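You operate a simulated robot arm through the tools that you are given. There is no shell and no other tool. Be economical: measure what you need, move in short steps, check, and stop when the job is done.

You run a simulated robot arm. Do the job below in one go: nothing can be reset, and whatever is moved stays where it is left.

## Task
Put the round lens labelled "30 cm" from the far bench top on the blue tile and the round lens that says "10 cm" on top of the yellow box. Shut the bench three front left door. Stack the box that says "clips" from the bench three top on top of the box labelled "rings". Fetch the box labelled "felt" from the bench three top and set it on the store counter beside the glass cabinet. Take the green filter from the bench three top and leave it on the white framed slide. Pull the window bench front left door open. Any order will do. Set down upright: round lens, box, green filter.

The check looks at the end state, three seconds after you hand in, the way a careful person would. Anything else that was tipped, shoved, dropped, spilled or broken makes it a failure.

## Robot
A 7-joint arm with a fingered hand on a trunk, on a base that drives. Base frame: it is fixed to the floor where the robot stands at the start and does not move with it; the origin is under the middle of the robot, x ahead of it, y to its left, z up. Readings come in mm, degrees, newtons and seconds.
With the tool pointing down near the work surface it reaches from about 400 to 740 mm from the robot's upright axis, wherever it stands. Its first joint turns from -166.0 to 166.0 degrees. Places, roughly: bench three front left door [-1100, 500, 400]; blue tile (8x8x2 cm) [700, -500, 800]; green filter (3x5x6 cm) [-2400, 0, 800]; grey box, teal box, white box [-1250, 250, 750]; round lens [500, -500, 750]; store counter beside the glass cabinet (22x36 cm) [-2180, 2680, 840]; white framed slide (5x5x2 cm) [-2400, -300, 800]; window bench front left door [-3900, -3200, 400]; yellow box [500, 0, 750]. Payload 3.4 kg.
The tool frame sits at the grasp point between the pads (the TCP): z along the fingers, y along the line on which they close. The tips reach 25 mm beyond it. The gripper opens to 88 mm. The gripper's body begins 29 mm behind the TCP. The gripper is a hand of 3 fingers: y runs from the thumb to the fingers, the wrist lies at [-13, -106, -174] in the tool frame.
Orientation is told as [roll, pitch, yaw] about the base's x, y, z axes, in that order, counted from this pose: with the fingers straight down and the wrist toward the robot, the tool's x, y and z point along [0, 1, 0], [1, 0, 0] and [0, 0, -1] of the base frame.

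## Interface
- The arm moves only by the tool jog_arm. Its argument "moves" is a list of rows, each a list of 2 entries, a list of its own where there are three numbers: the shift along the tool's x, y, z in mm, then the turn, a rotation vector about the tool's x, y, z in degrees. In form: [[[dx, dy, dz], [rx, ry, rz]], ...]. A call has 1 to 8 rows; each row shifts and turns the commanded pose from where the row before left it, along the tool's axes as they then stand. Rows are played at 5 a second. More than 50 mm and 8.6 degrees between two rows, and nothing of the call is played. A pose out of reach is approached as far as the arm can. The call stops where the force on the tool passes 40 N (or 10 N more than at its start, if that is more) or the arm is blocked; 0.2 s more then pass. In this call time passes only in rows, and 0.2 s behind the last. The reply holds the time, the measured pose of the TCP, the force on the tool along the base axes, the opening and the grip force, in the units named above and with some noise, with the torque about the TCP (base axes, N m) and any sound that the robot's microphone picked up.
- Cameras (640 x 400 px; columns grow to the right, rows downward): "scene" is now at [-13.1, 190.2, 1450.5]; the picture's right is [0.57, -0.82, 0.00], its down [-0.77, -0.53, -0.36] and it looks along [0.30, 0.21, -0.93] (base axes); focal length 214 px, centre (320, 200). "wrist" rides on the gripper at [58, -85, -99] in the tool frame; the picture's right is [-0.67, 0.35, -0.66], its down [-0.69, -0.63, 0.37] and it looks along [-0.29, 0.69, 0.66] (tool axes); focal length 261 px, centre (320, 200). There is no depth. A picture from a camera that has moved, and an enlarged one, comes with that camera's place and axes in the base frame and with its lens.
- capture(camera): a new picture of that camera. It takes no simulated time.
- lift_body(by): slides the trunk up (or, below 0, down) by that many mm; the arm and the scene camera ride with it, the base frame stays. It gives what a move gives, with no picture.
- base_move(legs): drives the robot by 1 to 6 legs, each [ahead, left, turn to the left] in mm, mm and degrees, along the robot's own axes; the way and the turn of a leg run together, so that a leg with both is an arc; at most 1500 mm and 180 degrees a leg. The arm and the cameras ride along, it lands a little off, and it stops where it bumps. It gives what a move gives.
- finger_targets(index, middle, thumb_bend, thumb_turn): sets how far each is bent, from 0 (flat) to 1 (curled in); at 0.3 the hand is open as for a grip, at 0.7 the pads meet at the TCP. One left out holds its place. A second passes; each finger stops where it meets its share of the squeeze, and holds until it gets a number again. It is the only way to open and close the hand. It gives what a move gives, with no picture; readings hold the bend of each and the force on the fingers (four entries, about 0 where the hand has none), thumb and palm. thumb_turn goes from beside the hand (0) to across from the fingers (1), as for a grip.
- head_to(pan, tilt): turns the head with the scene camera to pan (to the left, within 155 degrees either way) and tilt (down, from -29 to 69), counted from straight ahead of the robot. It gives what a move gives.
- close_up(camera, box): a new picture of the part [left, top, right, bottom] of that camera's present view, enlarged. It takes no simulated time.
- finish_job(): hands the job in; it is judged then, once.

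Go step by step. Nothing tells you exact positions but the pictures and the camera data: compare them with the known pose of the tool, close in by small moves and look again before you grip or let go. The budget is 186 turns and 144 pictures, counting those below and the enlarged ones. Unless the task says otherwise, let go and move clear before handing in.

The tools are called after "Emit:" by a JSON object that holds its "method" and its "body". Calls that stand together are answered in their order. jog_arm: Moves the arm, as the interface text tells. Its arguments: {"type":"object","properties":{"moves":{"type":"array"}},"required":["moves"]} The other tools are called the same way: lift_body (by) slides the trunk up or down; finger_targets (index, middle, thumb_bend, thumb_turn) moves the fingers one by one; base_move (legs) drives the base; head_to (pan, tilt) turns the head that bears the scene camera; capture (camera) takes a picture; close_up (camera, box) takes an enlarged picture of a part of a camera's view; finish_job () hands the job in.

At the start:

```text
time_s: 0.0
tcp_pos: [-53.0, -313.3, 1018.5]
ee_rot: [-0.1, 0.0, 0.0]
wrist_force: [-0.3, -0.2, -0.6]
moment: [0.01, 0.0, -0.01]
opening: 87.5
grip_force: 0.2
shape: jaw
bend: [0.3, 0.3, 0.3, 0.98]
finger forces: [0.1, 0.0, 0.0, 0.1, 0.0, 0.0]
trunk travel left (down, up): [-500.0, 90.0]
robot x, y, heading: [-3.4, -1.7, -0.1]
head pan, tilt: [34.8, 68.8]
```

scene: 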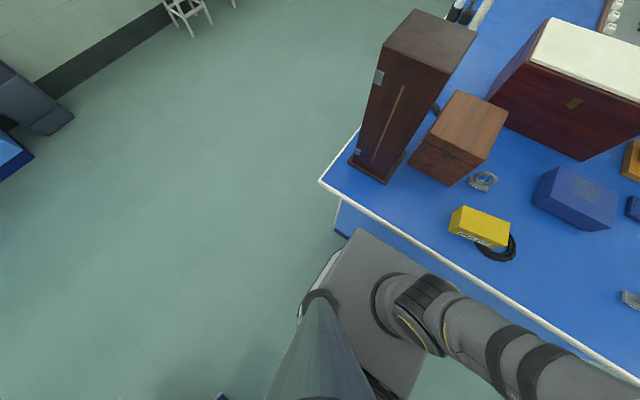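
wrist: 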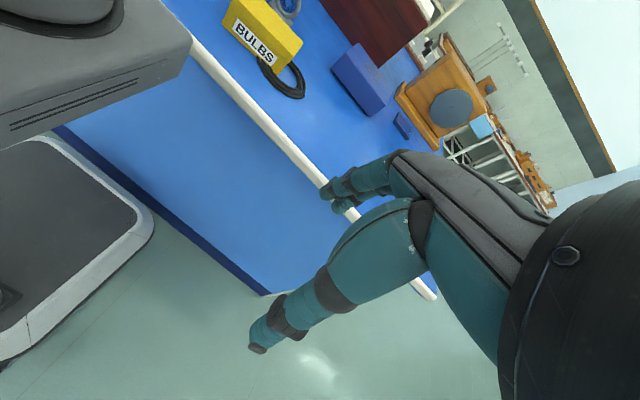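

I see the blue bench ahead with the yellow "BULBS" box; the lenses should be to the right of it. I turn the head to look there.

Emit:
{"method": "head_to", "body": {"pan": -40, "tilt": 45}}

Emit:
{"method": "capture", "body": {"camera": "scene"}}

```text
time_s: 1.5
tcp_pos: [-52.9, -312.3, 1018.1]
ee_rot: [-0.1, 0.0, -0.1]
wrist_force: [-0.5, 1.4, 1.0]
moment: [0.03, 0.01, 0.02]
opening: 87.7
grip_force: 0.2
shape: jaw
bend: [0.3, 0.3, 0.3, 0.98]
finger forces: [0.0, 0.0, 0.2, 0.0, 0.0, 0.0]
trunk travel left (down, up): [-500.0, 90.0]
robot x, y, heading: [3.0, 1.8, 0.0]
head pan, tilt: [-40.0, 45.0]
```

```text
141 pictures are left
camera scene: at [3.3, 106.1, 1479.4], right [-0.64, -0.77, 0.0], down [-0.54, 0.45, -0.71], along [0.54, -0.45, -0.71], focal length 214 px, centre (320, 200)
```

scene: 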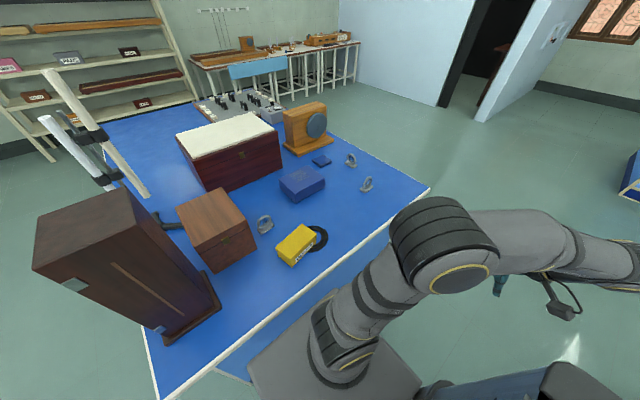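

Three round lenses are in view, one near the yellow box and two on the right near the blue tile. I enlarge to read the labels.

Emit:
{"method": "close_up", "body": {"camera": "scene", "box": [240, 130, 400, 230]}}

Emit:
{"method": "close_up", "body": {"camera": "scene", "box": [220, 190, 340, 280]}}

```text
4.00 times, centred on (320, 180) of scene
camera zoom: at [3.3, 106.1, 1479.4], right [-0.64, -0.77, 0.0], down [-0.54, 0.45, -0.71], along [0.54, -0.45, -0.71], focal length 858 px, centre (320, 280)
```

zoom: 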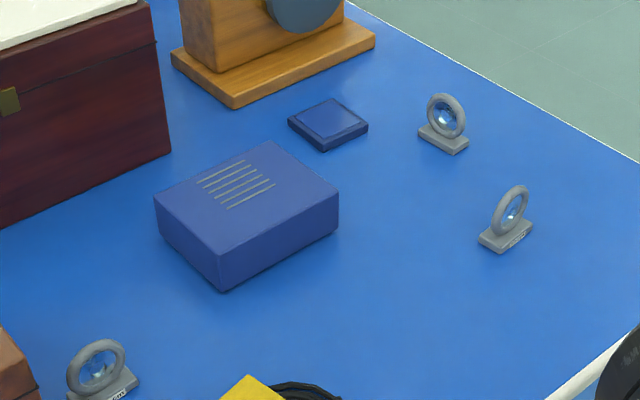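

```text
4.44 times, centred on (280, 235) of scene
camera zoom: at [3.3, 106.1, 1479.4], right [-0.64, -0.77, 0.0], down [-0.54, 0.45, -0.71], along [0.54, -0.45, -0.71], focal length 953 px, centre (498, 44)
```

zoom: 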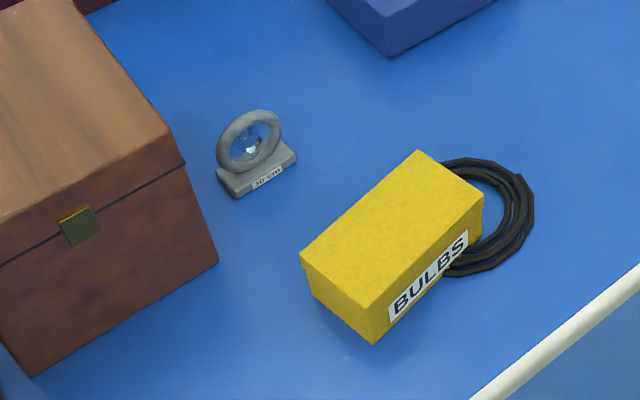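

I zoom more tightly on each label.

Emit:
{"method": "close_up", "body": {"camera": "scene", "box": [256, 210, 288, 230]}}

Emit:
{"method": "close_up", "body": {"camera": "scene", "box": [340, 150, 380, 195]}}

```text
16.00 times, centred on (272, 220) of scene
camera zoom: at [3.3, 106.1, 1479.4], right [-0.64, -0.77, 0.0], down [-0.54, 0.45, -0.71], along [0.54, -0.45, -0.71], focal length 3432 px, centre (1088, -120)
```

zoom: 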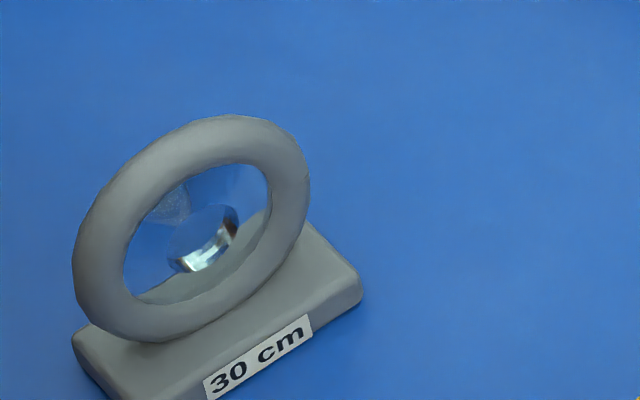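

```text
8.89 times, centred on (360, 172) of scene
camera zoom: at [3.3, 106.1, 1479.4], right [-0.64, -0.77, 0.0], down [-0.54, 0.45, -0.71], along [0.54, -0.45, -0.71], focal length 1906 px, centre (-36, 444)
```

zoom: 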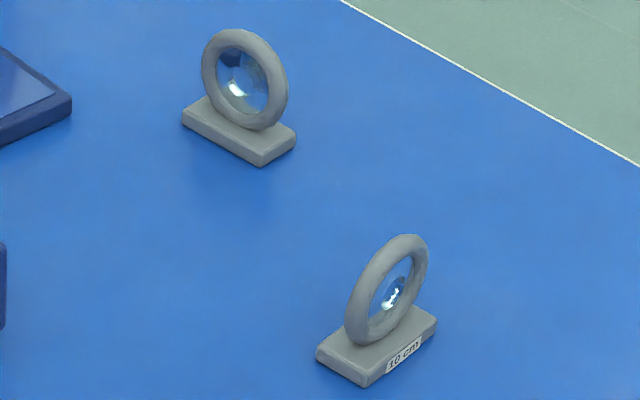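

The 30 cm lens stands at about (546,-62), the 10 cm lens at about (440,-546), the tile at about (746,-527) and the yellow box at about (388,-106), with the bench top near z≈785. One base spot around (30,-400) reaches all four, so I drive there.

Emit:
{"method": "base_move", "body": {"legs": [[0, -400, 0], [30, 0, 0]]}}

Emit:
{"method": "head_to", "body": {"pan": 0, "tilt": 50}}

Emit:
{"method": "capture", "body": {"camera": "scene"}}

```text
time_s: 4.4
tcp_pos: [-24.1, -707.7, 1017.3]
ee_rot: [0.0, 0.0, -0.4]
wrist_force: [0.3, -0.7, 0.0]
moment: [-0.05, -0.04, -0.04]
opening: 87.6
grip_force: 0.1
shape: jaw
bend: [0.3, 0.3, 0.3, 0.98]
finger forces: [0.1, 0.0, 0.1, 0.0, 0.0, 0.1]
trunk travel left (down, up): [-500.0, 90.0]
robot x, y, heading: [31.7, -395.2, -0.3]
head pan, tilt: [-40.0, 45.0]
```

```text
time_s: 5.4
tcp_pos: [-25.4, -706.3, 1016.9]
ee_rot: [0.0, 0.0, -0.3]
wrist_force: [-1.0, 0.1, -0.5]
moment: [0.04, 0.04, 0.03]
opening: 87.6
grip_force: 0.0
shape: jaw
bend: [0.3, 0.3, 0.3, 0.98]
finger forces: [0.0, 0.0, 0.0, 0.0, 0.0, 0.0]
trunk travel left (down, up): [-500.0, 90.0]
robot x, y, heading: [30.1, -395.5, -0.3]
head pan, tilt: [0.0, 50.0]
```

```text
136 pictures are left
camera scene: at [47.9, -236.7, 1472.5], right [-0.01, -1.0, 0.0], down [-0.77, 0.0, -0.64], along [0.64, 0.0, -0.77], focal length 214 px, centre (320, 200)
```

scene: 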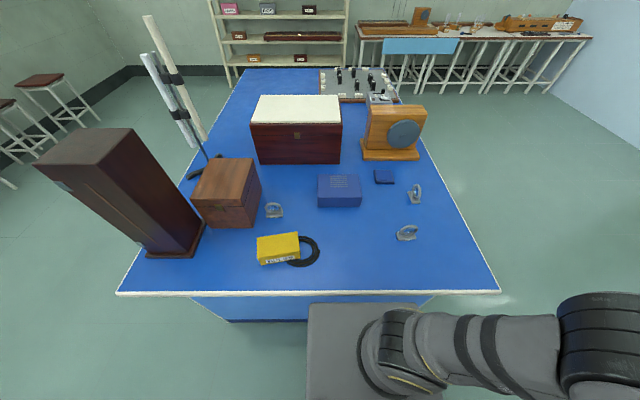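

Both views agree on positions. I move the open hand at safe height toward a point above the 10 cm lens (440,-550).

Emit:
{"method": "jog_arm", "body": {"moves": [[[15.6, 46, 0], [0, 0, 0]], [[15.6, 46, 0], [0, 0, 0]], [[15.6, 46, 0], [0, 0, 0]], [[15.6, 46, 0], [0, 0, 0]], [[15.6, 46, 0], [0, 0, 0]], [[15.6, 46, 0], [0, 0, 0]], [[15.6, 46, 0], [0, 0, 0]], [[15.6, 46, 0], [0, 0, 0]]]}}

Emit:
{"method": "jog_arm", "body": {"moves": [[[15, 30, 20], [0, 0, 0]], [[10, 30, 40], [0, 0, 0]]]}}

Emit:
{"method": "capture", "body": {"camera": "wrist"}}

Emit:
{"method": "capture", "body": {"camera": "scene"}}

```text
time_s: 7.2
tcp_pos: [344.2, -583.8, 1018.0]
ee_rot: [0.0, 0.0, -0.3]
wrist_force: [-0.6, 0.1, 0.8]
moment: [-0.01, 0.0, -0.01]
opening: 87.9
grip_force: 0.0
shape: jaw
bend: [0.3, 0.3, 0.3, 0.98]
finger forces: [0.0, 0.0, 0.0, 0.0, 0.0, 0.0]
trunk travel left (down, up): [-500.0, 90.0]
robot x, y, heading: [31.3, -394.7, -0.3]
head pan, tilt: [0.0, 50.0]
```

```text
refused: row 2 steps farther than a row can; nothing moved
```

```text
135 pictures are left
camera wrist: at [258.0, -525.1, 1117.6], right [0.34, -0.67, 0.66], down [-0.63, -0.68, -0.37], along [0.69, -0.29, -0.66], focal length 261 px, centre (320, 200)
```

wrist: 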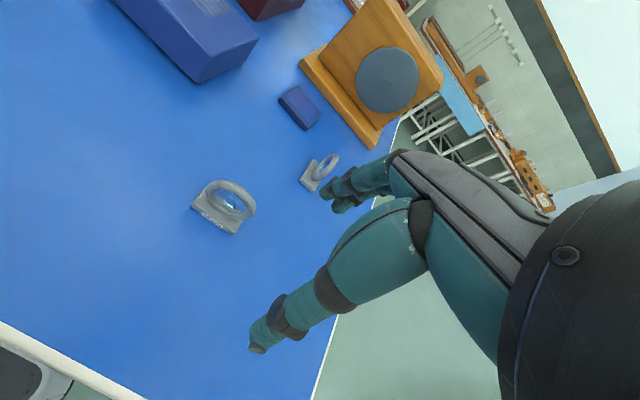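

```text
134 pictures are left
camera scene: at [48.2, -236.7, 1472.5], right [-0.01, -1.0, 0.0], down [-0.77, 0.0, -0.64], along [0.64, 0.0, -0.77], focal length 214 px, centre (320, 200)
```

scene: 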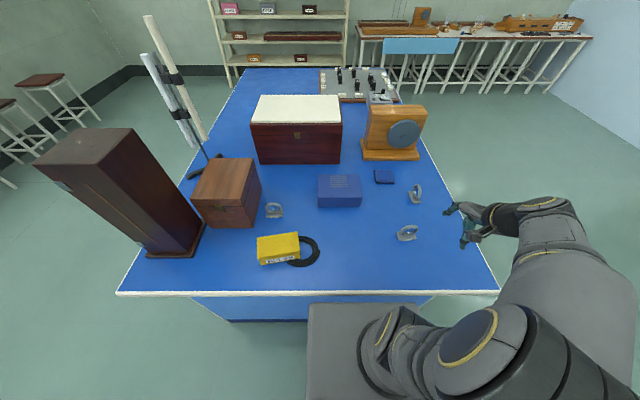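

The lens sits at about (439,-549), turned by about +8°. I move above it, turning the hand to match, then look again.

Emit:
{"method": "jog_arm", "body": {"moves": [[[10, 40, 20], [0, 0, 0]], [[15, 36, 20], [0, 0, 0]], [[10, 20, 28], [0, 0, 0]], [[0, 0, 0], [0, 0, -8]]]}}

Emit:
{"method": "capture", "body": {"camera": "wrist"}}

Emit:
{"method": "close_up", "body": {"camera": "scene", "box": [360, 170, 480, 270]}}

```text
time_s: 8.2
tcp_pos: [439.8, -550.6, 949.2]
ee_rot: [0.0, 0.0, 7.7]
wrist_force: [0.0, 0.1, -0.7]
moment: [-0.02, 0.05, 0.01]
opening: 87.3
grip_force: 0.0
shape: jaw
bend: [0.3, 0.3, 0.3, 0.98]
finger forces: [0.0, 0.1, 0.0, 0.0, 0.0, 0.0]
trunk travel left (down, up): [-500.0, 90.0]
robot x, y, heading: [28.0, -389.4, -0.2]
head pan, tilt: [0.0, 50.0]
```

```text
133 pictures are left
camera wrist: at [347.6, -504.6, 1048.0], right [0.44, -0.62, 0.66], down [-0.53, -0.76, -0.37], along [0.73, -0.19, -0.66], focal length 261 px, centre (320, 200)
```

wrist: 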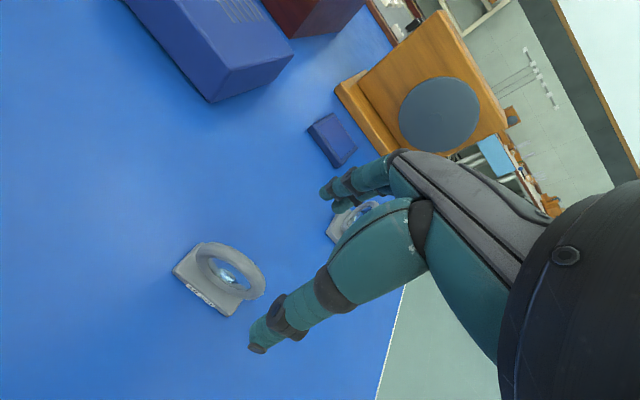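

```text
4.00 times, centred on (420, 220) of scene
camera zoom: at [48.1, -236.7, 1472.5], right [-0.01, -1.0, 0.0], down [-0.77, 0.0, -0.64], along [0.64, 0.0, -0.77], focal length 858 px, centre (-80, 120)
```

zoom: 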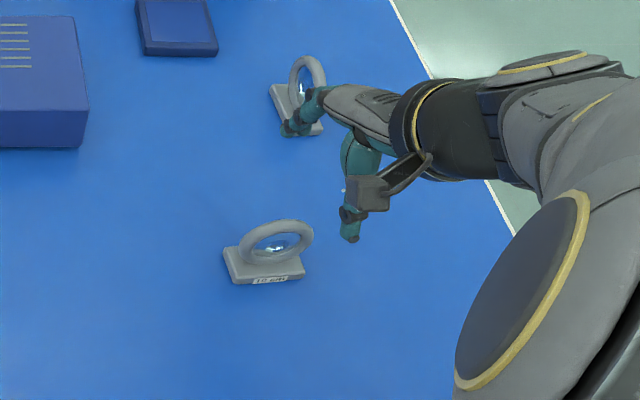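

The hand is centred on the 10 cm lens to within a few mm. I lower it so the pads straddle the upper half of the ring.

Emit:
{"method": "jog_arm", "body": {"moves": [[[4, 1, 35], [0, 0, 0]], [[0, 0, 35], [0, 0, 0]], [[0, 0, 30], [0, 0, 0]]]}}

Emit:
{"method": "capture", "body": {"camera": "wrist"}}

Emit:
{"method": "close_up", "body": {"camera": "scene", "box": [360, 190, 460, 260]}}

```text
time_s: 9.0
tcp_pos: [439.2, -544.9, 849.0]
ee_rot: [0.0, 0.0, 7.6]
wrist_force: [-0.2, -0.3, -0.8]
moment: [0.0, 0.02, 0.0]
opening: 87.5
grip_force: 0.1
shape: jaw
bend: [0.3, 0.3, 0.3, 0.98]
finger forces: [0.1, 0.0, 0.1, 0.0, 0.0, 0.1]
trunk travel left (down, up): [-500.0, 90.0]
robot x, y, heading: [27.6, -393.6, 0.2]
head pan, tilt: [0.0, 50.0]
```

```text
131 pictures are left
camera wrist: at [346.8, -499.7, 948.4], right [0.43, -0.62, 0.66], down [-0.53, -0.76, -0.37], along [0.73, -0.19, -0.66], focal length 261 px, centre (320, 200)
```

wrist: 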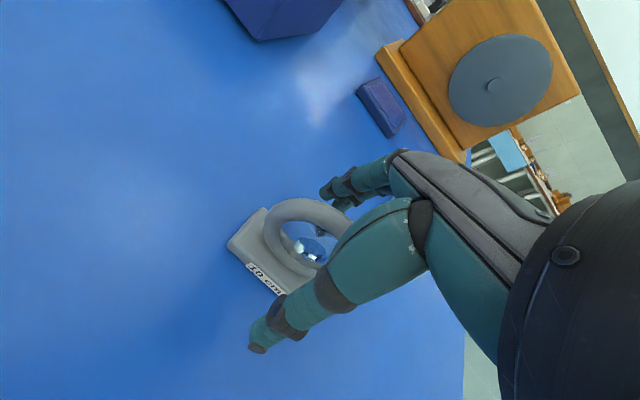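

```text
5.71 times, centred on (410, 225) of scene
camera zoom: at [48.1, -236.8, 1472.5], right [-0.01, -1.0, 0.0], down [-0.77, 0.0, -0.64], along [0.64, 0.0, -0.77], focal length 1226 px, centre (-194, 57)
```

zoom: 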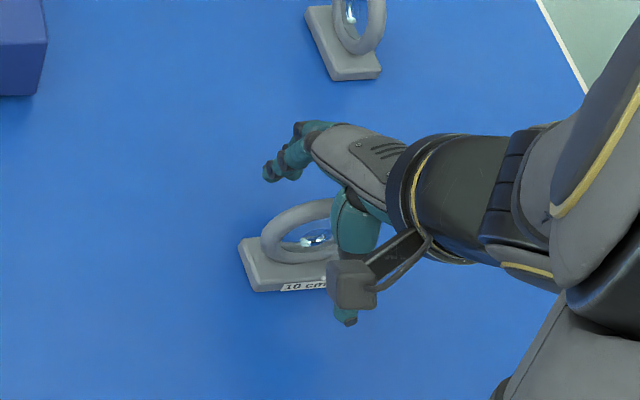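

The ring is centred between fingers and thumb, so I adjust slightly and close the hand.

Emit:
{"method": "jog_arm", "body": {"moves": [[[0, 4, -4], [0, 0, 0]]]}}

Emit:
{"method": "finger_targets", "body": {"index": 0.75, "middle": 0.75, "thumb_bend": 0.75}}

Emit:
{"method": "capture", "body": {"camera": "wrist"}}

```text
time_s: 9.4
tcp_pos: [443.8, -546.2, 854.1]
ee_rot: [0.0, 0.0, 7.7]
wrist_force: [0.7, 0.1, -0.5]
moment: [-0.05, -0.03, -0.01]
opening: 87.5
grip_force: 0.1
shape: jaw
bend: [0.3, 0.3, 0.3, 0.98]
finger forces: [0.0, 0.0, 0.0, 0.1, 0.0, 0.0]
trunk travel left (down, up): [-500.0, 90.0]
robot x, y, heading: [29.9, -393.8, -0.5]
head pan, tilt: [0.0, 50.0]
```

```text
time_s: 10.4
tcp_pos: [443.1, -544.7, 852.9]
ee_rot: [0.0, -0.1, 7.6]
wrist_force: [0.3, 0.0, -0.5]
moment: [-0.01, 0.05, -0.03]
opening: 4.6
grip_force: 10.8
shape: fingers
bend: [0.73, 0.74, 0.67, 0.96]
finger forces: [7.6, 3.1, 0.1, 0.1, 10.8, 0.1]
trunk travel left (down, up): [-500.0, 90.0]
robot x, y, heading: [26.6, -392.9, -0.4]
head pan, tilt: [0.0, 50.0]
```

```text
129 pictures are left
camera wrist: at [350.9, -499.3, 952.7], right [0.44, -0.62, 0.66], down [-0.53, -0.76, -0.37], along [0.73, -0.19, -0.66], focal length 261 px, centre (320, 200)
```

wrist: 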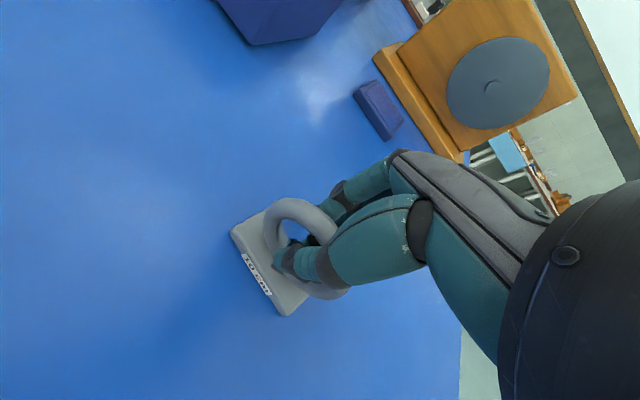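

The pads hold the lens inside its ring (4.6 mm apart, about 11 N). I lift a little and check that it comes up upright.

Emit:
{"method": "jog_arm", "body": {"moves": [[[0, 0, -20], [0, 0, 0]], [[0, 0, -40], [0, 0, 0]], [[0, 0, -40], [0, 0, 0]]]}}

Emit:
{"method": "capture", "body": {"camera": "wrist"}}

Emit:
{"method": "close_up", "body": {"camera": "scene", "box": [360, 190, 460, 260]}}

```text
time_s: 11.2
tcp_pos: [442.9, -543.6, 952.6]
ee_rot: [0.0, 0.0, 7.6]
wrist_force: [1.5, 0.3, -0.5]
moment: [-0.02, 0.02, 0.0]
opening: 5.0
grip_force: 10.9
shape: fingers
bend: [0.73, 0.74, 0.67, 0.95]
finger forces: [7.7, 3.0, 0.1, 0.1, 10.7, 0.0]
trunk travel left (down, up): [-500.0, 90.0]
robot x, y, heading: [28.9, -395.3, -0.3]
head pan, tilt: [0.0, 50.0]
```

```text
128 pictures are left
camera wrist: at [351.1, -498.9, 1051.5], right [0.43, -0.62, 0.66], down [-0.53, -0.76, -0.37], along [0.73, -0.19, -0.66], focal length 261 px, centre (320, 200)
```

wrist: 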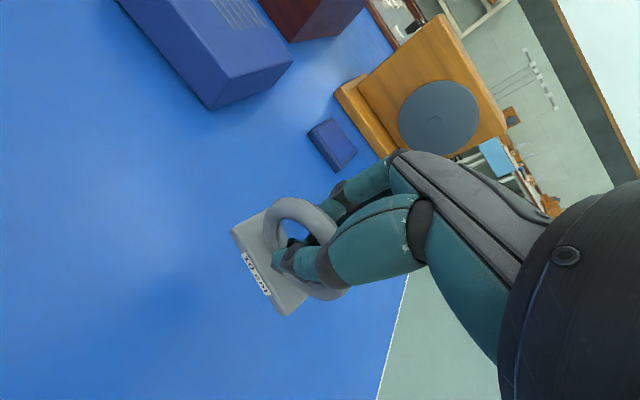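

```text
5.71 times, centred on (410, 225) of scene
camera zoom: at [47.7, -236.6, 1472.4], right [-0.01, -1.0, 0.0], down [-0.77, 0.0, -0.64], along [0.64, 0.0, -0.77], focal length 1226 px, centre (-194, 57)
```

zoom: 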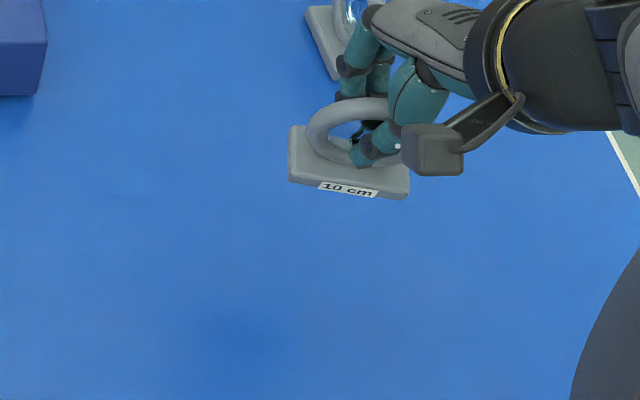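

The lens came up level. Next I measure the yellow box closely from the scene camera.

Emit:
{"method": "close_up", "body": {"camera": "scene", "box": [240, 190, 340, 280]}}

```text
4.44 times, centred on (290, 235) of scene
camera zoom: at [47.7, -236.6, 1472.4], right [-0.01, -1.0, 0.0], down [-0.77, 0.0, -0.64], along [0.64, 0.0, -0.77], focal length 953 px, centre (453, 44)
```

zoom: 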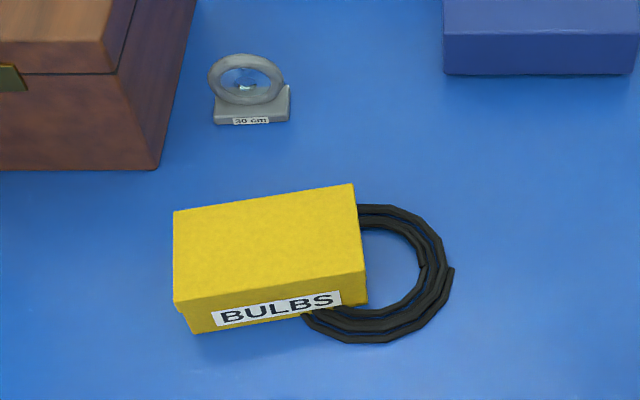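

The yellow box top is at about z=842, centred at about (385,-100), long axis turned ~9.5°. I carry the lens there at height and turn it to match.

Emit:
{"method": "jog_arm", "body": {"moves": [[[30, 0, -30], [0, 0, 0]], [[49.5, 0, 0], [0, 0, 0]], [[49.5, 0, 0], [0, 0, 0]], [[49.5, 0, 0], [0, 0, 0]], [[49.5, 0, 0], [0, 0, 0]], [[49.5, 0, 0], [0, 0, 0]], [[49.5, 0, 0], [0, 0, 0]], [[49.5, 0, 0], [0, 0, 0]]]}}

Emit:
{"method": "jog_arm", "body": {"moves": [[[49.5, 0, 0], [0, 0, 0]], [[21, 1, 0], [0, 0, 0]], [[0, 0, 0], [0, 0, -7]], [[0, 0, 0], [0, 0, -7]], [[0, 0, 0], [0, 0, -7]]]}}

Emit:
{"method": "capture", "body": {"camera": "wrist"}}

Emit:
{"method": "close_up", "body": {"camera": "scene", "box": [220, 180, 360, 280]}}

```text
time_s: 13.0
tcp_pos: [393.1, -170.2, 984.3]
ee_rot: [-0.2, 0.0, 7.7]
wrist_force: [-0.7, -0.3, -0.8]
moment: [0.0, 0.0, -0.02]
opening: 4.6
grip_force: 10.2
shape: fingers
bend: [0.74, 0.74, 0.67, 0.95]
finger forces: [7.4, 3.0, 0.0, 0.0, 10.4, 0.1]
trunk travel left (down, up): [-500.0, 90.0]
robot x, y, heading: [30.1, -393.2, -0.2]
head pan, tilt: [0.0, 50.0]
```

```text
time_s: 14.2
tcp_pos: [383.9, -100.9, 984.2]
ee_rot: [0.0, 0.1, 28.8]
wrist_force: [-0.4, -0.1, -0.7]
moment: [-0.03, -0.01, -0.02]
opening: 4.3
grip_force: 10.1
shape: fingers
bend: [0.74, 0.74, 0.67, 0.95]
finger forces: [7.3, 2.9, 0.0, 0.1, 10.3, 0.1]
trunk travel left (down, up): [-500.0, 90.0]
robot x, y, heading: [30.2, -393.0, -0.4]
head pan, tilt: [0.0, 50.0]
```

```text
125 pictures are left
camera wrist: at [281.7, -91.1, 1082.6], right [0.63, -0.42, 0.66], down [-0.22, -0.9, -0.37], along [0.75, 0.08, -0.66], focal length 261 px, centre (320, 200)
```

wrist: 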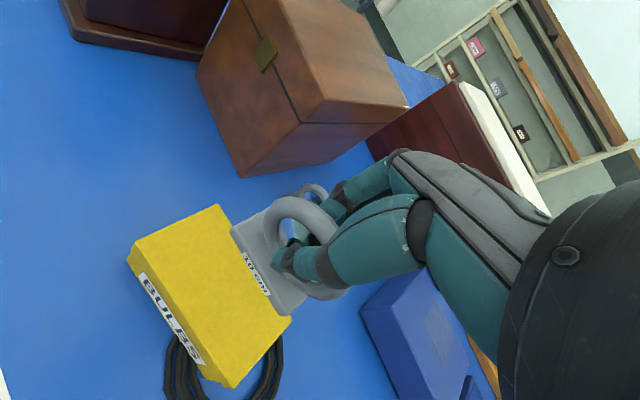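

```text
4.00 times, centred on (290, 230) of scene
camera zoom: at [48.0, -236.5, 1472.4], right [-0.01, -1.0, 0.0], down [-0.77, 0.0, -0.64], along [0.64, 0.0, -0.77], focal length 858 px, centre (440, 80)
```

zoom: 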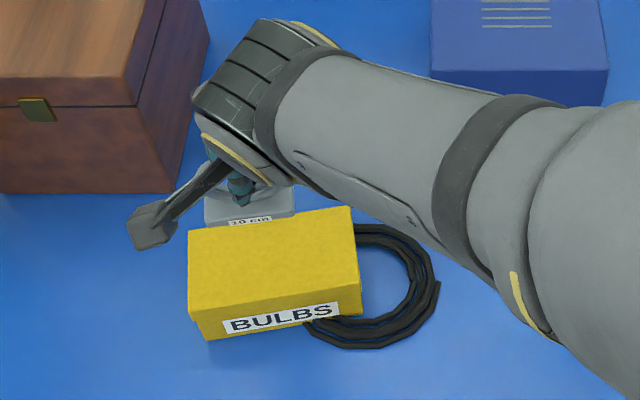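

The lens is over the box centre. I lower most of the way and look.

Emit:
{"method": "jog_arm", "body": {"moves": [[[0, 0, 35], [0, 0, 0]], [[-2, 0, 30], [0, 0, 0]]]}}

Emit:
{"method": "capture", "body": {"camera": "wrist"}}

Emit:
{"method": "jog_arm", "body": {"moves": [[[0, 0, 3], [0, 0, 0]]]}}

Emit:
{"method": "jog_arm", "body": {"moves": [[[0, 0, 2], [0, 0, 0]]]}}

```text
time_s: 14.8
tcp_pos: [387.1, -104.0, 915.7]
ee_rot: [0.0, 0.1, 28.8]
wrist_force: [-0.6, -1.0, 0.2]
moment: [0.01, 0.02, 0.02]
opening: 4.5
grip_force: 10.0
shape: fingers
bend: [0.74, 0.74, 0.67, 0.95]
finger forces: [7.4, 2.8, 0.0, 0.0, 10.3, 0.0]
trunk travel left (down, up): [-500.0, 90.0]
robot x, y, heading: [26.4, -395.7, -0.4]
head pan, tilt: [0.0, 50.0]
```

```text
123 pictures are left
camera wrist: at [284.3, -93.2, 1016.0], right [0.63, -0.42, 0.65], down [-0.22, -0.9, -0.37], along [0.75, 0.08, -0.66], focal length 261 px, centre (320, 200)
```

wrist: 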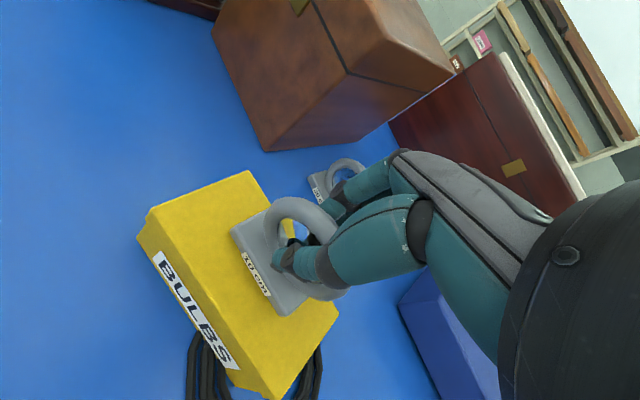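

```text
time_s: 15.2
tcp_pos: [387.3, -103.3, 915.1]
ee_rot: [0.0, -0.1, 28.6]
wrist_force: [-0.9, 0.4, -1.5]
moment: [-0.04, 0.01, 0.05]
opening: 4.3
grip_force: 10.6
shape: fingers
bend: [0.74, 0.74, 0.67, 0.95]
finger forces: [7.4, 2.7, 0.1, 0.1, 10.3, 0.1]
trunk travel left (down, up): [-500.0, 90.0]
robot x, y, heading: [31.6, -392.8, -0.3]
head pan, tilt: [0.0, 50.0]
```

```text
time_s: 15.6
tcp_pos: [386.3, -103.0, 912.8]
ee_rot: [0.0, 0.0, 28.6]
wrist_force: [0.1, -0.6, -0.3]
moment: [0.03, -0.02, 0.01]
opening: 4.0
grip_force: 10.4
shape: fingers
bend: [0.74, 0.74, 0.67, 0.95]
finger forces: [7.4, 2.8, 0.1, 0.1, 10.3, 0.0]
trunk travel left (down, up): [-500.0, 90.0]
robot x, y, heading: [28.9, -393.1, -0.2]
head pan, tilt: [0.0, 50.0]
```

No contact yet; I continue in small steps watching the force.

Emit:
{"method": "jog_arm", "body": {"moves": [[[0, 0, 2], [0, 0, 0]]]}}

Emit:
{"method": "jog_arm", "body": {"moves": [[[0, 0, 2], [0, 0, 0]]]}}

Emit:
{"method": "jog_arm", "body": {"moves": [[[0, 0, 2], [0, 0, 0]]]}}

Emit:
{"method": "capture", "body": {"camera": "wrist"}}

Emit:
{"method": "close_up", "body": {"camera": "scene", "box": [220, 180, 360, 280]}}

```text
time_s: 16.0
tcp_pos: [386.7, -102.5, 912.1]
ee_rot: [0.0, -0.1, 28.7]
wrist_force: [2.8, 0.1, 5.6]
moment: [0.01, 0.02, 0.01]
opening: 4.2
grip_force: 11.6
shape: fingers
bend: [0.74, 0.74, 0.67, 0.95]
finger forces: [8.4, 4.6, 0.0, 0.0, 10.2, 0.0]
trunk travel left (down, up): [-500.0, 90.0]
robot x, y, heading: [28.2, -394.8, -0.5]
head pan, tilt: [0.0, 50.0]
```

```text
time_s: 16.4
tcp_pos: [387.7, -103.3, 910.5]
ee_rot: [0.1, -0.1, 28.7]
wrist_force: [4.2, 1.1, 11.6]
moment: [0.02, 0.03, 0.02]
opening: 3.9
grip_force: 12.5
shape: fingers
bend: [0.74, 0.74, 0.68, 0.95]
finger forces: [10.3, 5.3, 0.0, 0.1, 10.6, 0.0]
trunk travel left (down, up): [-500.0, 90.0]
robot x, y, heading: [30.6, -394.1, -0.2]
head pan, tilt: [0.0, 50.0]
```

```text
time_s: 16.8
tcp_pos: [387.4, -103.7, 908.1]
ee_rot: [0.1, -0.1, 28.8]
wrist_force: [4.2, 0.1, 15.3]
moment: [0.0, 0.07, 0.02]
opening: 4.1
grip_force: 14.0
shape: fingers
bend: [0.74, 0.75, 0.68, 0.95]
finger forces: [10.5, 5.5, 0.0, 0.1, 11.8, 0.1]
trunk travel left (down, up): [-500.0, 90.0]
robot x, y, heading: [26.7, -392.6, -0.1]
head pan, tilt: [0.0, 50.0]
```

```text
122 pictures are left
camera wrist: at [283.4, -93.4, 1007.5], right [0.63, -0.42, 0.66], down [-0.22, -0.9, -0.37], along [0.75, 0.08, -0.66], focal length 261 px, centre (320, 200)
```

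wrist: 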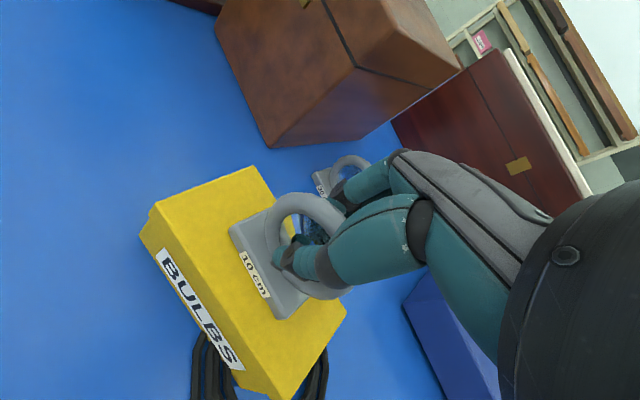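

```text
4.00 times, centred on (290, 230) of scene
camera zoom: at [47.6, -237.5, 1472.7], right [-0.01, -1.0, 0.0], down [-0.77, 0.0, -0.64], along [0.64, 0.0, -0.77], focal length 858 px, centre (440, 80)
```

zoom: 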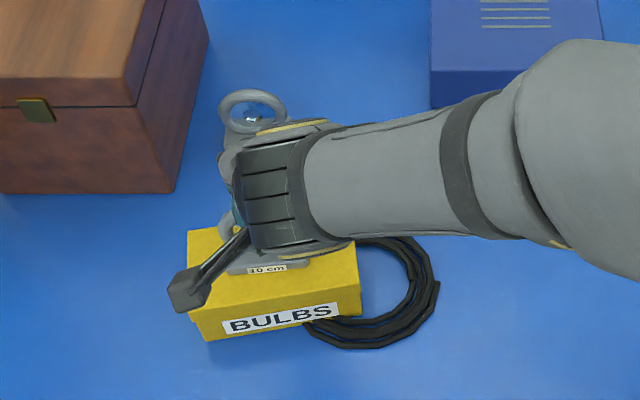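

Contact is made at about 912. I back off 3 mm and open the hand.

Emit:
{"method": "jog_arm", "body": {"moves": [[[0, 0, -3.5], [0, 0, 0]]]}}

Emit:
{"method": "finger_targets", "body": {"index": 0.3, "middle": 0.3, "thumb_bend": 0.3}}

Emit:
{"method": "capture", "body": {"camera": "wrist"}}

```text
time_s: 17.2
tcp_pos: [386.1, -103.8, 910.4]
ee_rot: [-0.1, 0.2, 28.8]
wrist_force: [1.1, 0.0, 2.1]
moment: [0.02, 0.03, 0.04]
opening: 4.1
grip_force: 11.6
shape: fingers
bend: [0.74, 0.74, 0.68, 0.95]
finger forces: [8.5, 3.2, 0.0, 0.1, 10.9, 0.0]
trunk travel left (down, up): [-500.0, 90.0]
robot x, y, heading: [27.5, -395.0, -0.3]
head pan, tilt: [0.0, 50.0]
```

```text
time_s: 18.2
tcp_pos: [386.5, -102.8, 911.9]
ee_rot: [-0.1, 0.0, 28.8]
wrist_force: [-0.3, -0.7, -0.7]
moment: [-0.02, 0.01, 0.01]
opening: 84.4
grip_force: 0.1
shape: fingers
bend: [0.3, 0.3, 0.3, 0.97]
finger forces: [0.0, 0.0, 0.0, 0.0, 0.0, 0.1]
trunk travel left (down, up): [-500.0, 90.0]
robot x, y, heading: [30.7, -397.9, -0.3]
head pan, tilt: [0.0, 50.0]
```

```text
120 pictures are left
camera wrist: at [283.4, -92.9, 1010.3], right [0.63, -0.42, 0.66], down [-0.22, -0.9, -0.37], along [0.75, 0.08, -0.66], focal length 261 px, centre (320, 200)
```

wrist: 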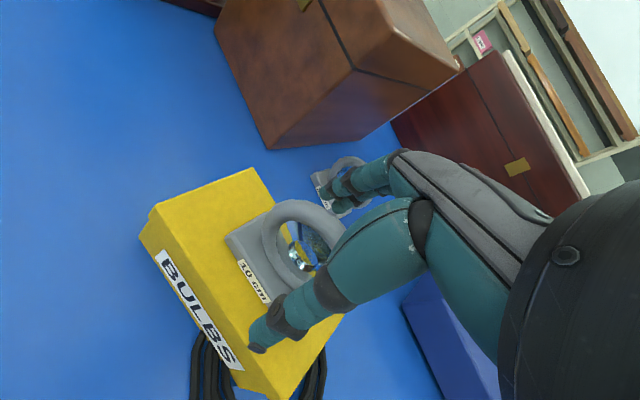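

The 10 cm lens stands on the yellow box. I rise and go over to the 30 cm lens, turning the hand to about -2°.

Emit:
{"method": "jog_arm", "body": {"moves": [[[0, 0, -45], [0, 0, 0]], [[0, 0, -45], [0, 0, 0]], [[-10, 40.5, 0], [0, 0, 0]], [[-10, 40.5, 0], [0, 0, 0]], [[-10, 40.5, 0], [0, 0, 0]], [[-10, 40.5, 0], [0, 0, 0]], [[0, 0, 0], [0, 0, 8]], [[0, 0, 0], [0, 0, 8]]]}}

Emit:
{"method": "jog_arm", "body": {"moves": [[[0, 0, 0], [0, 0, 8]], [[0, 0, 0], [0, 0, 7]]]}}

Emit:
{"method": "capture", "body": {"camera": "wrist"}}

Emit:
{"method": "close_up", "body": {"camera": "scene", "box": [220, 180, 360, 280]}}

```text
time_s: 20.0
tcp_pos: [548.5, -60.7, 1001.8]
ee_rot: [0.1, 0.0, 12.6]
wrist_force: [-0.4, -0.2, -0.2]
moment: [0.01, 0.03, 0.0]
opening: 84.5
grip_force: 0.0
shape: fingers
bend: [0.3, 0.3, 0.3, 0.97]
finger forces: [0.0, 0.0, 0.0, 0.0, 0.0, 0.1]
trunk travel left (down, up): [-500.0, 90.0]
robot x, y, heading: [26.6, -394.6, -0.5]
head pan, tilt: [0.0, 50.0]
```

```text
time_s: 20.6
tcp_pos: [547.8, -60.9, 1000.8]
ee_rot: [0.0, -0.1, -2.4]
wrist_force: [-0.7, 0.9, 0.6]
moment: [-0.02, 0.02, -0.01]
opening: 84.4
grip_force: 0.1
shape: fingers
bend: [0.3, 0.3, 0.3, 0.97]
finger forces: [0.0, 0.1, 0.0, 0.1, 0.0, 0.0]
trunk travel left (down, up): [-500.0, 90.0]
robot x, y, heading: [26.8, -396.6, -0.7]
head pan, tilt: [0.0, 50.0]
```

```text
119 pictures are left
camera wrist: at [464.7, 0.7, 1100.0], right [0.32, -0.68, 0.66], down [-0.66, -0.66, -0.37], along [0.68, -0.31, -0.66], focal length 261 px, centre (320, 200)
```

wrist: 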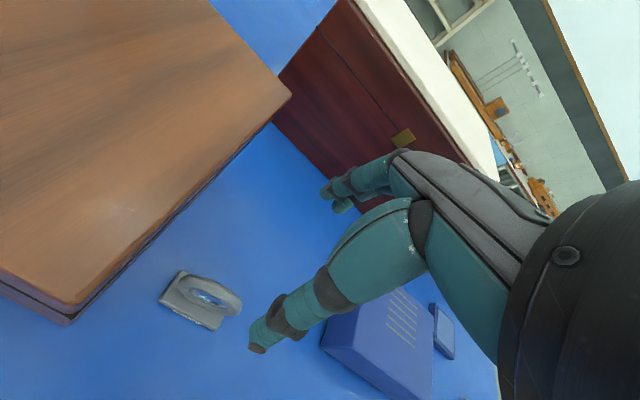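

```text
4.00 times, centred on (290, 230) of scene
camera zoom: at [47.9, -236.4, 1472.4], right [-0.01, -1.0, 0.0], down [-0.77, 0.0, -0.64], along [0.64, 0.0, -0.77], focal length 858 px, centre (440, 80)
```

zoom: 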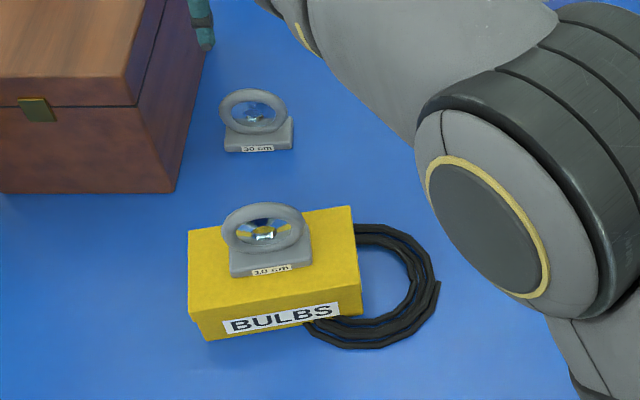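

The 10 cm lens is well placed. To keep the wrist camera clear of the brown cube I turn the hand to about +18° (the grip also settles at that angle), then descend in part and look.

Emit:
{"method": "jog_arm", "body": {"moves": [[[0, 0, 0], [0, 0, -7]], [[0, 0, 0], [0, 0, -7]], [[0, -2, 0], [0, 0, -6]], [[0, 0, 45], [0, 0, 0]], [[0, 0, 30], [0, 0, 0]]]}}

Emit:
{"method": "capture", "body": {"camera": "wrist"}}

Emit:
{"method": "close_up", "body": {"camera": "scene", "box": [210, 160, 350, 260]}}

```text
time_s: 21.8
tcp_pos: [548.0, -60.8, 925.4]
ee_rot: [-0.1, 0.0, 17.6]
wrist_force: [0.1, 0.2, -0.9]
moment: [-0.03, -0.02, -0.03]
opening: 84.5
grip_force: 0.0
shape: fingers
bend: [0.3, 0.3, 0.3, 0.97]
finger forces: [0.0, 0.1, 0.0, 0.0, 0.0, 0.0]
trunk travel left (down, up): [-500.0, 90.0]
robot x, y, heading: [29.0, -395.0, -0.2]
head pan, tilt: [0.0, 50.0]
```

```text
117 pictures are left
camera wrist: at [447.4, -30.9, 1024.6], right [0.54, -0.53, 0.66], down [-0.39, -0.84, -0.37], along [0.75, -0.06, -0.66], focal length 261 px, centre (320, 200)
```

wrist: 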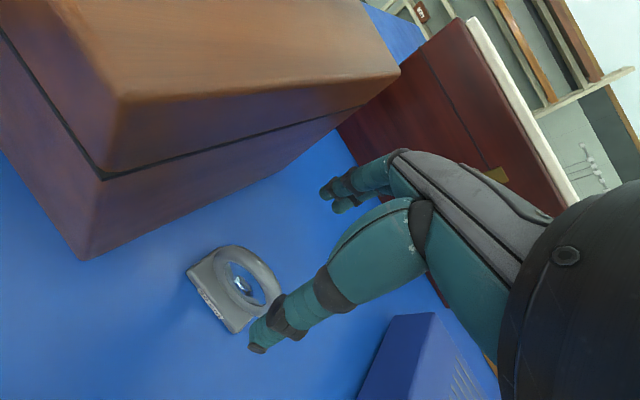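

```text
4.00 times, centred on (280, 210) of scene
camera zoom: at [48.1, -236.3, 1472.5], right [-0.01, -1.0, 0.0], down [-0.77, 0.0, -0.64], along [0.64, 0.0, -0.77], focal length 858 px, centre (480, 160)
```

zoom: 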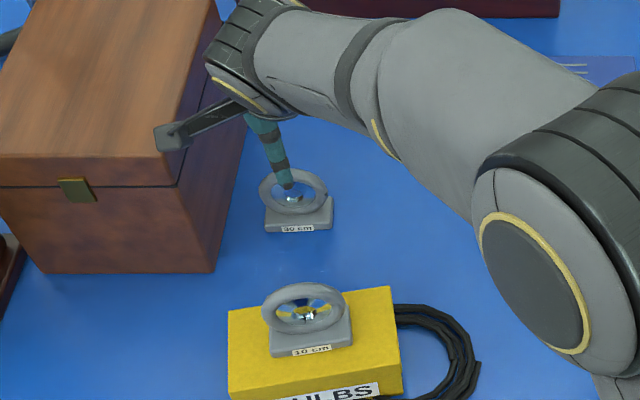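

The ring is centred within a few mm. I shift 4 mm back and descend to grip height, then close.

Emit:
{"method": "jog_arm", "body": {"moves": [[[0, -4, 30], [0, 0, 0]], [[0, 0, 30], [0, 0, 0]], [[0, 0, 12], [0, 0, 0]]]}}

Emit:
{"method": "capture", "body": {"camera": "wrist"}}

```text
time_s: 22.6
tcp_pos: [542.5, -62.2, 853.5]
ee_rot: [0.0, 0.0, 17.6]
wrist_force: [0.0, 0.4, -0.1]
moment: [-0.01, 0.0, -0.01]
opening: 84.6
grip_force: 0.0
shape: fingers
bend: [0.3, 0.3, 0.3, 0.97]
finger forces: [0.0, 0.0, 0.0, 0.1, 0.0, 0.1]
trunk travel left (down, up): [-500.0, 90.0]
robot x, y, heading: [25.9, -393.2, -0.3]
head pan, tilt: [0.0, 50.0]
```

```text
115 pictures are left
camera wrist: at [442.6, -32.2, 952.6], right [0.54, -0.53, 0.66], down [-0.39, -0.84, -0.37], along [0.75, -0.06, -0.66], focal length 261 px, centre (320, 200)
```

wrist: 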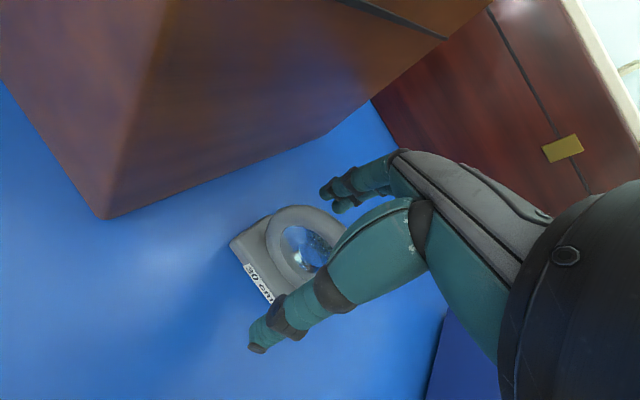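

Same relation as the first grip, so I close the hand and lift.

Emit:
{"method": "finger_targets", "body": {"index": 0.75, "middle": 0.75, "thumb_bend": 0.75}}

Emit:
{"method": "jog_arm", "body": {"moves": [[[0, 0, -20], [0, 0, 0]], [[0, 0, -40], [0, 0, 0]], [[0, 0, -40], [0, 0, 0]], [[0, 0, -40], [0, 0, 0]]]}}

Emit:
{"method": "capture", "body": {"camera": "wrist"}}

Emit:
{"method": "capture", "body": {"camera": "scene"}}

```text
time_s: 23.6
tcp_pos: [542.1, -60.9, 853.7]
ee_rot: [0.0, 0.0, 17.7]
wrist_force: [0.2, 0.4, -0.5]
moment: [0.0, -0.01, -0.03]
opening: 5.2
grip_force: 10.2
shape: fingers
bend: [0.73, 0.74, 0.67, 0.96]
finger forces: [7.4, 3.1, 0.0, 0.1, 10.6, 0.1]
trunk travel left (down, up): [-500.0, 90.0]
robot x, y, heading: [28.8, -395.8, -0.5]
head pan, tilt: [0.0, 50.0]
```

```text
time_s: 24.6
tcp_pos: [541.0, -62.8, 994.8]
ee_rot: [0.0, 0.0, 17.7]
wrist_force: [0.6, 0.0, -0.9]
moment: [-0.01, 0.01, 0.01]
opening: 5.3
grip_force: 10.6
shape: fingers
bend: [0.73, 0.74, 0.67, 0.96]
finger forces: [7.6, 3.0, 0.0, 0.0, 10.6, 0.0]
trunk travel left (down, up): [-500.0, 90.0]
robot x, y, heading: [26.0, -396.7, -0.2]
head pan, tilt: [0.0, 50.0]
```

```text
114 pictures are left
camera wrist: at [440.5, -31.9, 1094.1], right [0.54, -0.53, 0.66], down [-0.39, -0.84, -0.37], along [0.75, -0.06, -0.66], focal length 261 px, centre (320, 200)
```

wrist: 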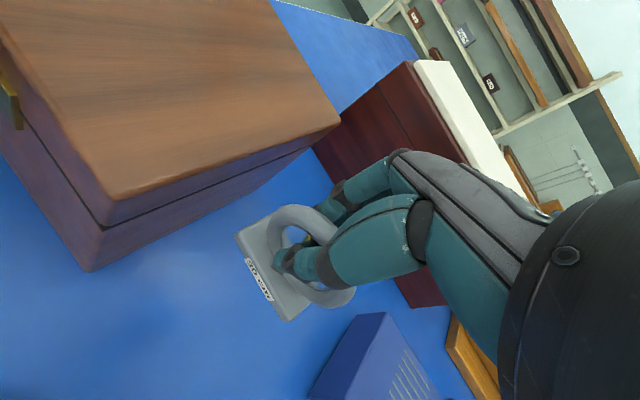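

```text
113 pictures are left
camera scene: at [47.9, -236.6, 1472.4], right [-0.01, -1.0, 0.0], down [-0.77, 0.0, -0.64], along [0.64, 0.0, -0.77], focal length 214 px, centre (320, 200)
```

scene: 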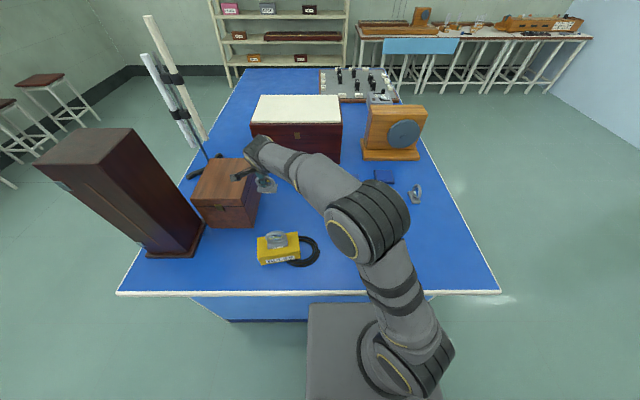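

The 30 cm lens is held upright. I measure the tile and its neighbours.

Emit:
{"method": "close_up", "body": {"camera": "scene", "box": [350, 140, 450, 210]}}

```text
5.71 times, centred on (400, 175) of scene
camera zoom: at [47.9, -236.6, 1472.4], right [-0.01, -1.0, 0.0], down [-0.77, 0.0, -0.64], along [0.64, 0.0, -0.77], focal length 1226 px, centre (-137, 343)
```

zoom: 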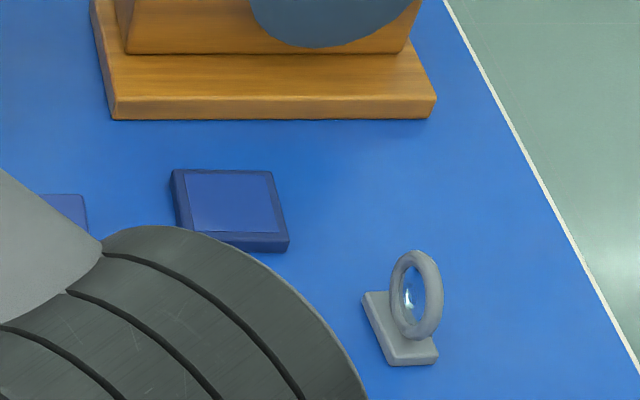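

The tile centre is about (741,-524), top near z≈803. I carry the lens there at height.

Emit:
{"method": "jog_arm", "body": {"moves": [[[-45.5, 4.6, 0], [0, 0, 0]], [[-45.5, 4.6, 0], [0, 0, 0]], [[-45.5, 4.6, 0], [0, 0, 0]], [[-45.5, 4.6, 0], [0, 0, 0]], [[-45.5, 4.6, 0], [0, 0, 0]], [[-45.5, 4.6, 0], [0, 0, 0]], [[-45.5, 4.6, 0], [0, 0, 0]], [[-45.5, 4.6, 0], [0, 0, 0]]]}}

Emit:
{"method": "jog_arm", "body": {"moves": [[[-45.5, 4.6, 0], [0, 0, 0]], [[-45.5, 4.6, 0], [0, 0, 0]], [[-46, 4.2, 0], [0, 0, 0]]]}}

Emit:
{"method": "capture", "body": {"camera": "wrist"}}

Emit:
{"method": "close_up", "body": {"camera": "scene", "box": [340, 130, 460, 230]}}

```text
time_s: 26.4
tcp_pos: [687.4, -400.3, 996.7]
ee_rot: [0.0, 0.0, 17.8]
wrist_force: [-0.2, 0.0, -0.7]
moment: [-0.03, 0.0, -0.01]
opening: 5.2
grip_force: 10.5
shape: fingers
bend: [0.74, 0.74, 0.67, 0.96]
finger forces: [7.5, 2.8, 0.0, 0.0, 10.3, 0.0]
trunk travel left (down, up): [-500.0, 90.0]
robot x, y, heading: [28.8, -392.3, -0.4]
head pan, tilt: [0.0, 50.0]
```

```text
time_s: 27.2
tcp_pos: [717.0, -522.9, 984.2]
ee_rot: [0.0, 0.0, 17.8]
wrist_force: [-0.9, 0.5, -0.7]
moment: [0.02, -0.01, -0.01]
opening: 4.6
grip_force: 10.3
shape: fingers
bend: [0.74, 0.74, 0.67, 0.96]
finger forces: [7.2, 2.7, 0.0, 0.0, 10.0, 0.0]
out of reach, approached as far as the arm can: row 3
trunk travel left (down, up): [-500.0, 90.0]
robot x, y, heading: [27.8, -396.5, -0.3]
head pan, tilt: [0.0, 50.0]
```

```text
111 pictures are left
camera wrist: at [618.5, -493.9, 1083.5], right [0.54, -0.53, 0.65], down [-0.39, -0.84, -0.37], along [0.75, -0.06, -0.66], focal length 261 px, centre (320, 200)
```

wrist: 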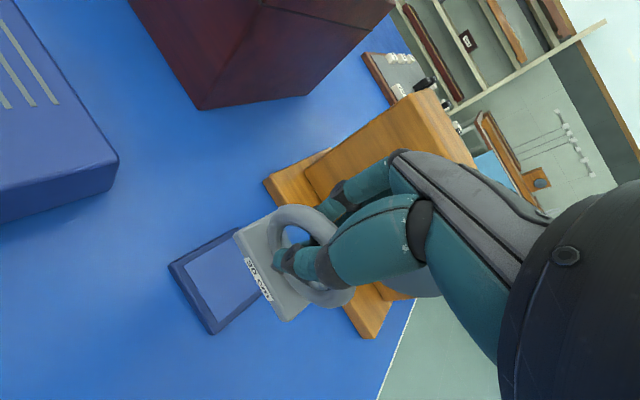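

```text
4.00 times, centred on (400, 180) of scene
camera zoom: at [48.5, -237.2, 1472.5], right [-0.01, -1.0, 0.0], down [-0.77, 0.0, -0.64], along [0.64, 0.0, -0.77], focal length 858 px, centre (0, 280)
```

zoom: 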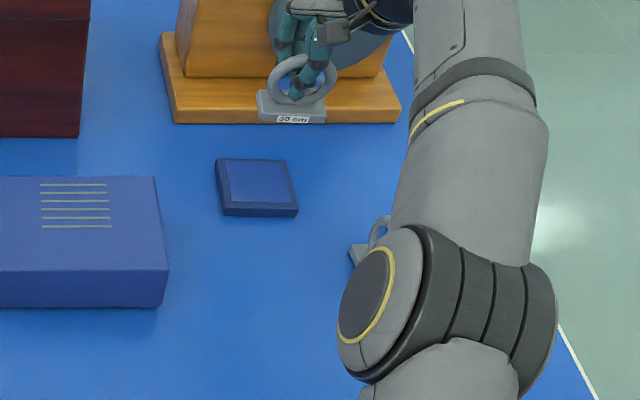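

The arm is at its limit at this height, while near the work surface it reaches further. I descend 50 mm here and then extend.

Emit:
{"method": "jog_arm", "body": {"moves": [[[0, 0, 40], [0, 0, 0]], [[0, 0, 30], [0, 0, 0]], [[-7, 12, 0], [0, 0, 0]], [[-3, 10, 0], [0, 0, 0]]]}}

Emit:
{"method": "capture", "body": {"camera": "wrist"}}

Emit:
{"method": "close_up", "body": {"camera": "scene", "box": [340, 130, 460, 230]}}

```text
time_s: 28.2
tcp_pos: [732.1, -520.2, 911.9]
ee_rot: [0.0, 0.0, 17.7]
wrist_force: [0.1, -0.1, -1.2]
moment: [0.01, -0.04, 0.01]
opening: 4.5
grip_force: 9.8
shape: fingers
bend: [0.74, 0.74, 0.67, 0.96]
finger forces: [7.1, 2.5, 0.1, 0.0, 9.8, 0.1]
out of reach, approached as far as the arm can: row 4
trunk travel left (down, up): [-500.0, 90.0]
robot x, y, heading: [28.7, -397.9, -0.2]
head pan, tilt: [0.0, 50.0]
```

```text
109 pictures are left
camera wrist: at [633.0, -490.7, 1011.2], right [0.54, -0.53, 0.66], down [-0.39, -0.84, -0.37], along [0.75, -0.06, -0.66], focal length 261 px, centre (320, 200)
```

wrist: 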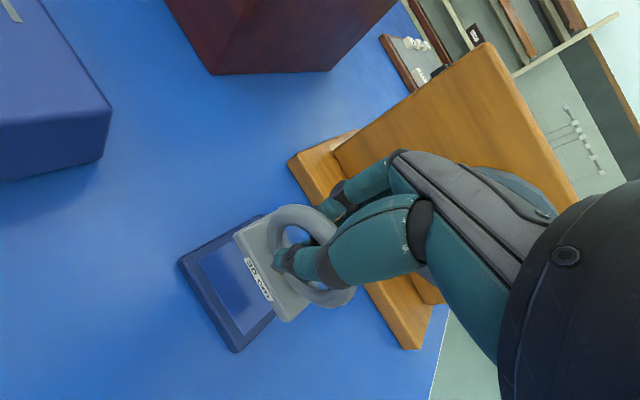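

```text
4.00 times, centred on (400, 180) of scene
camera zoom: at [48.3, -236.7, 1472.5], right [-0.01, -1.0, 0.0], down [-0.77, 0.0, -0.64], along [0.64, 0.0, -0.77], focal length 858 px, centre (0, 280)
```

zoom: 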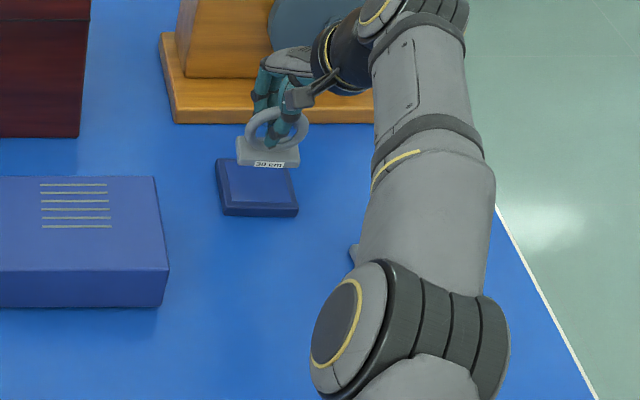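

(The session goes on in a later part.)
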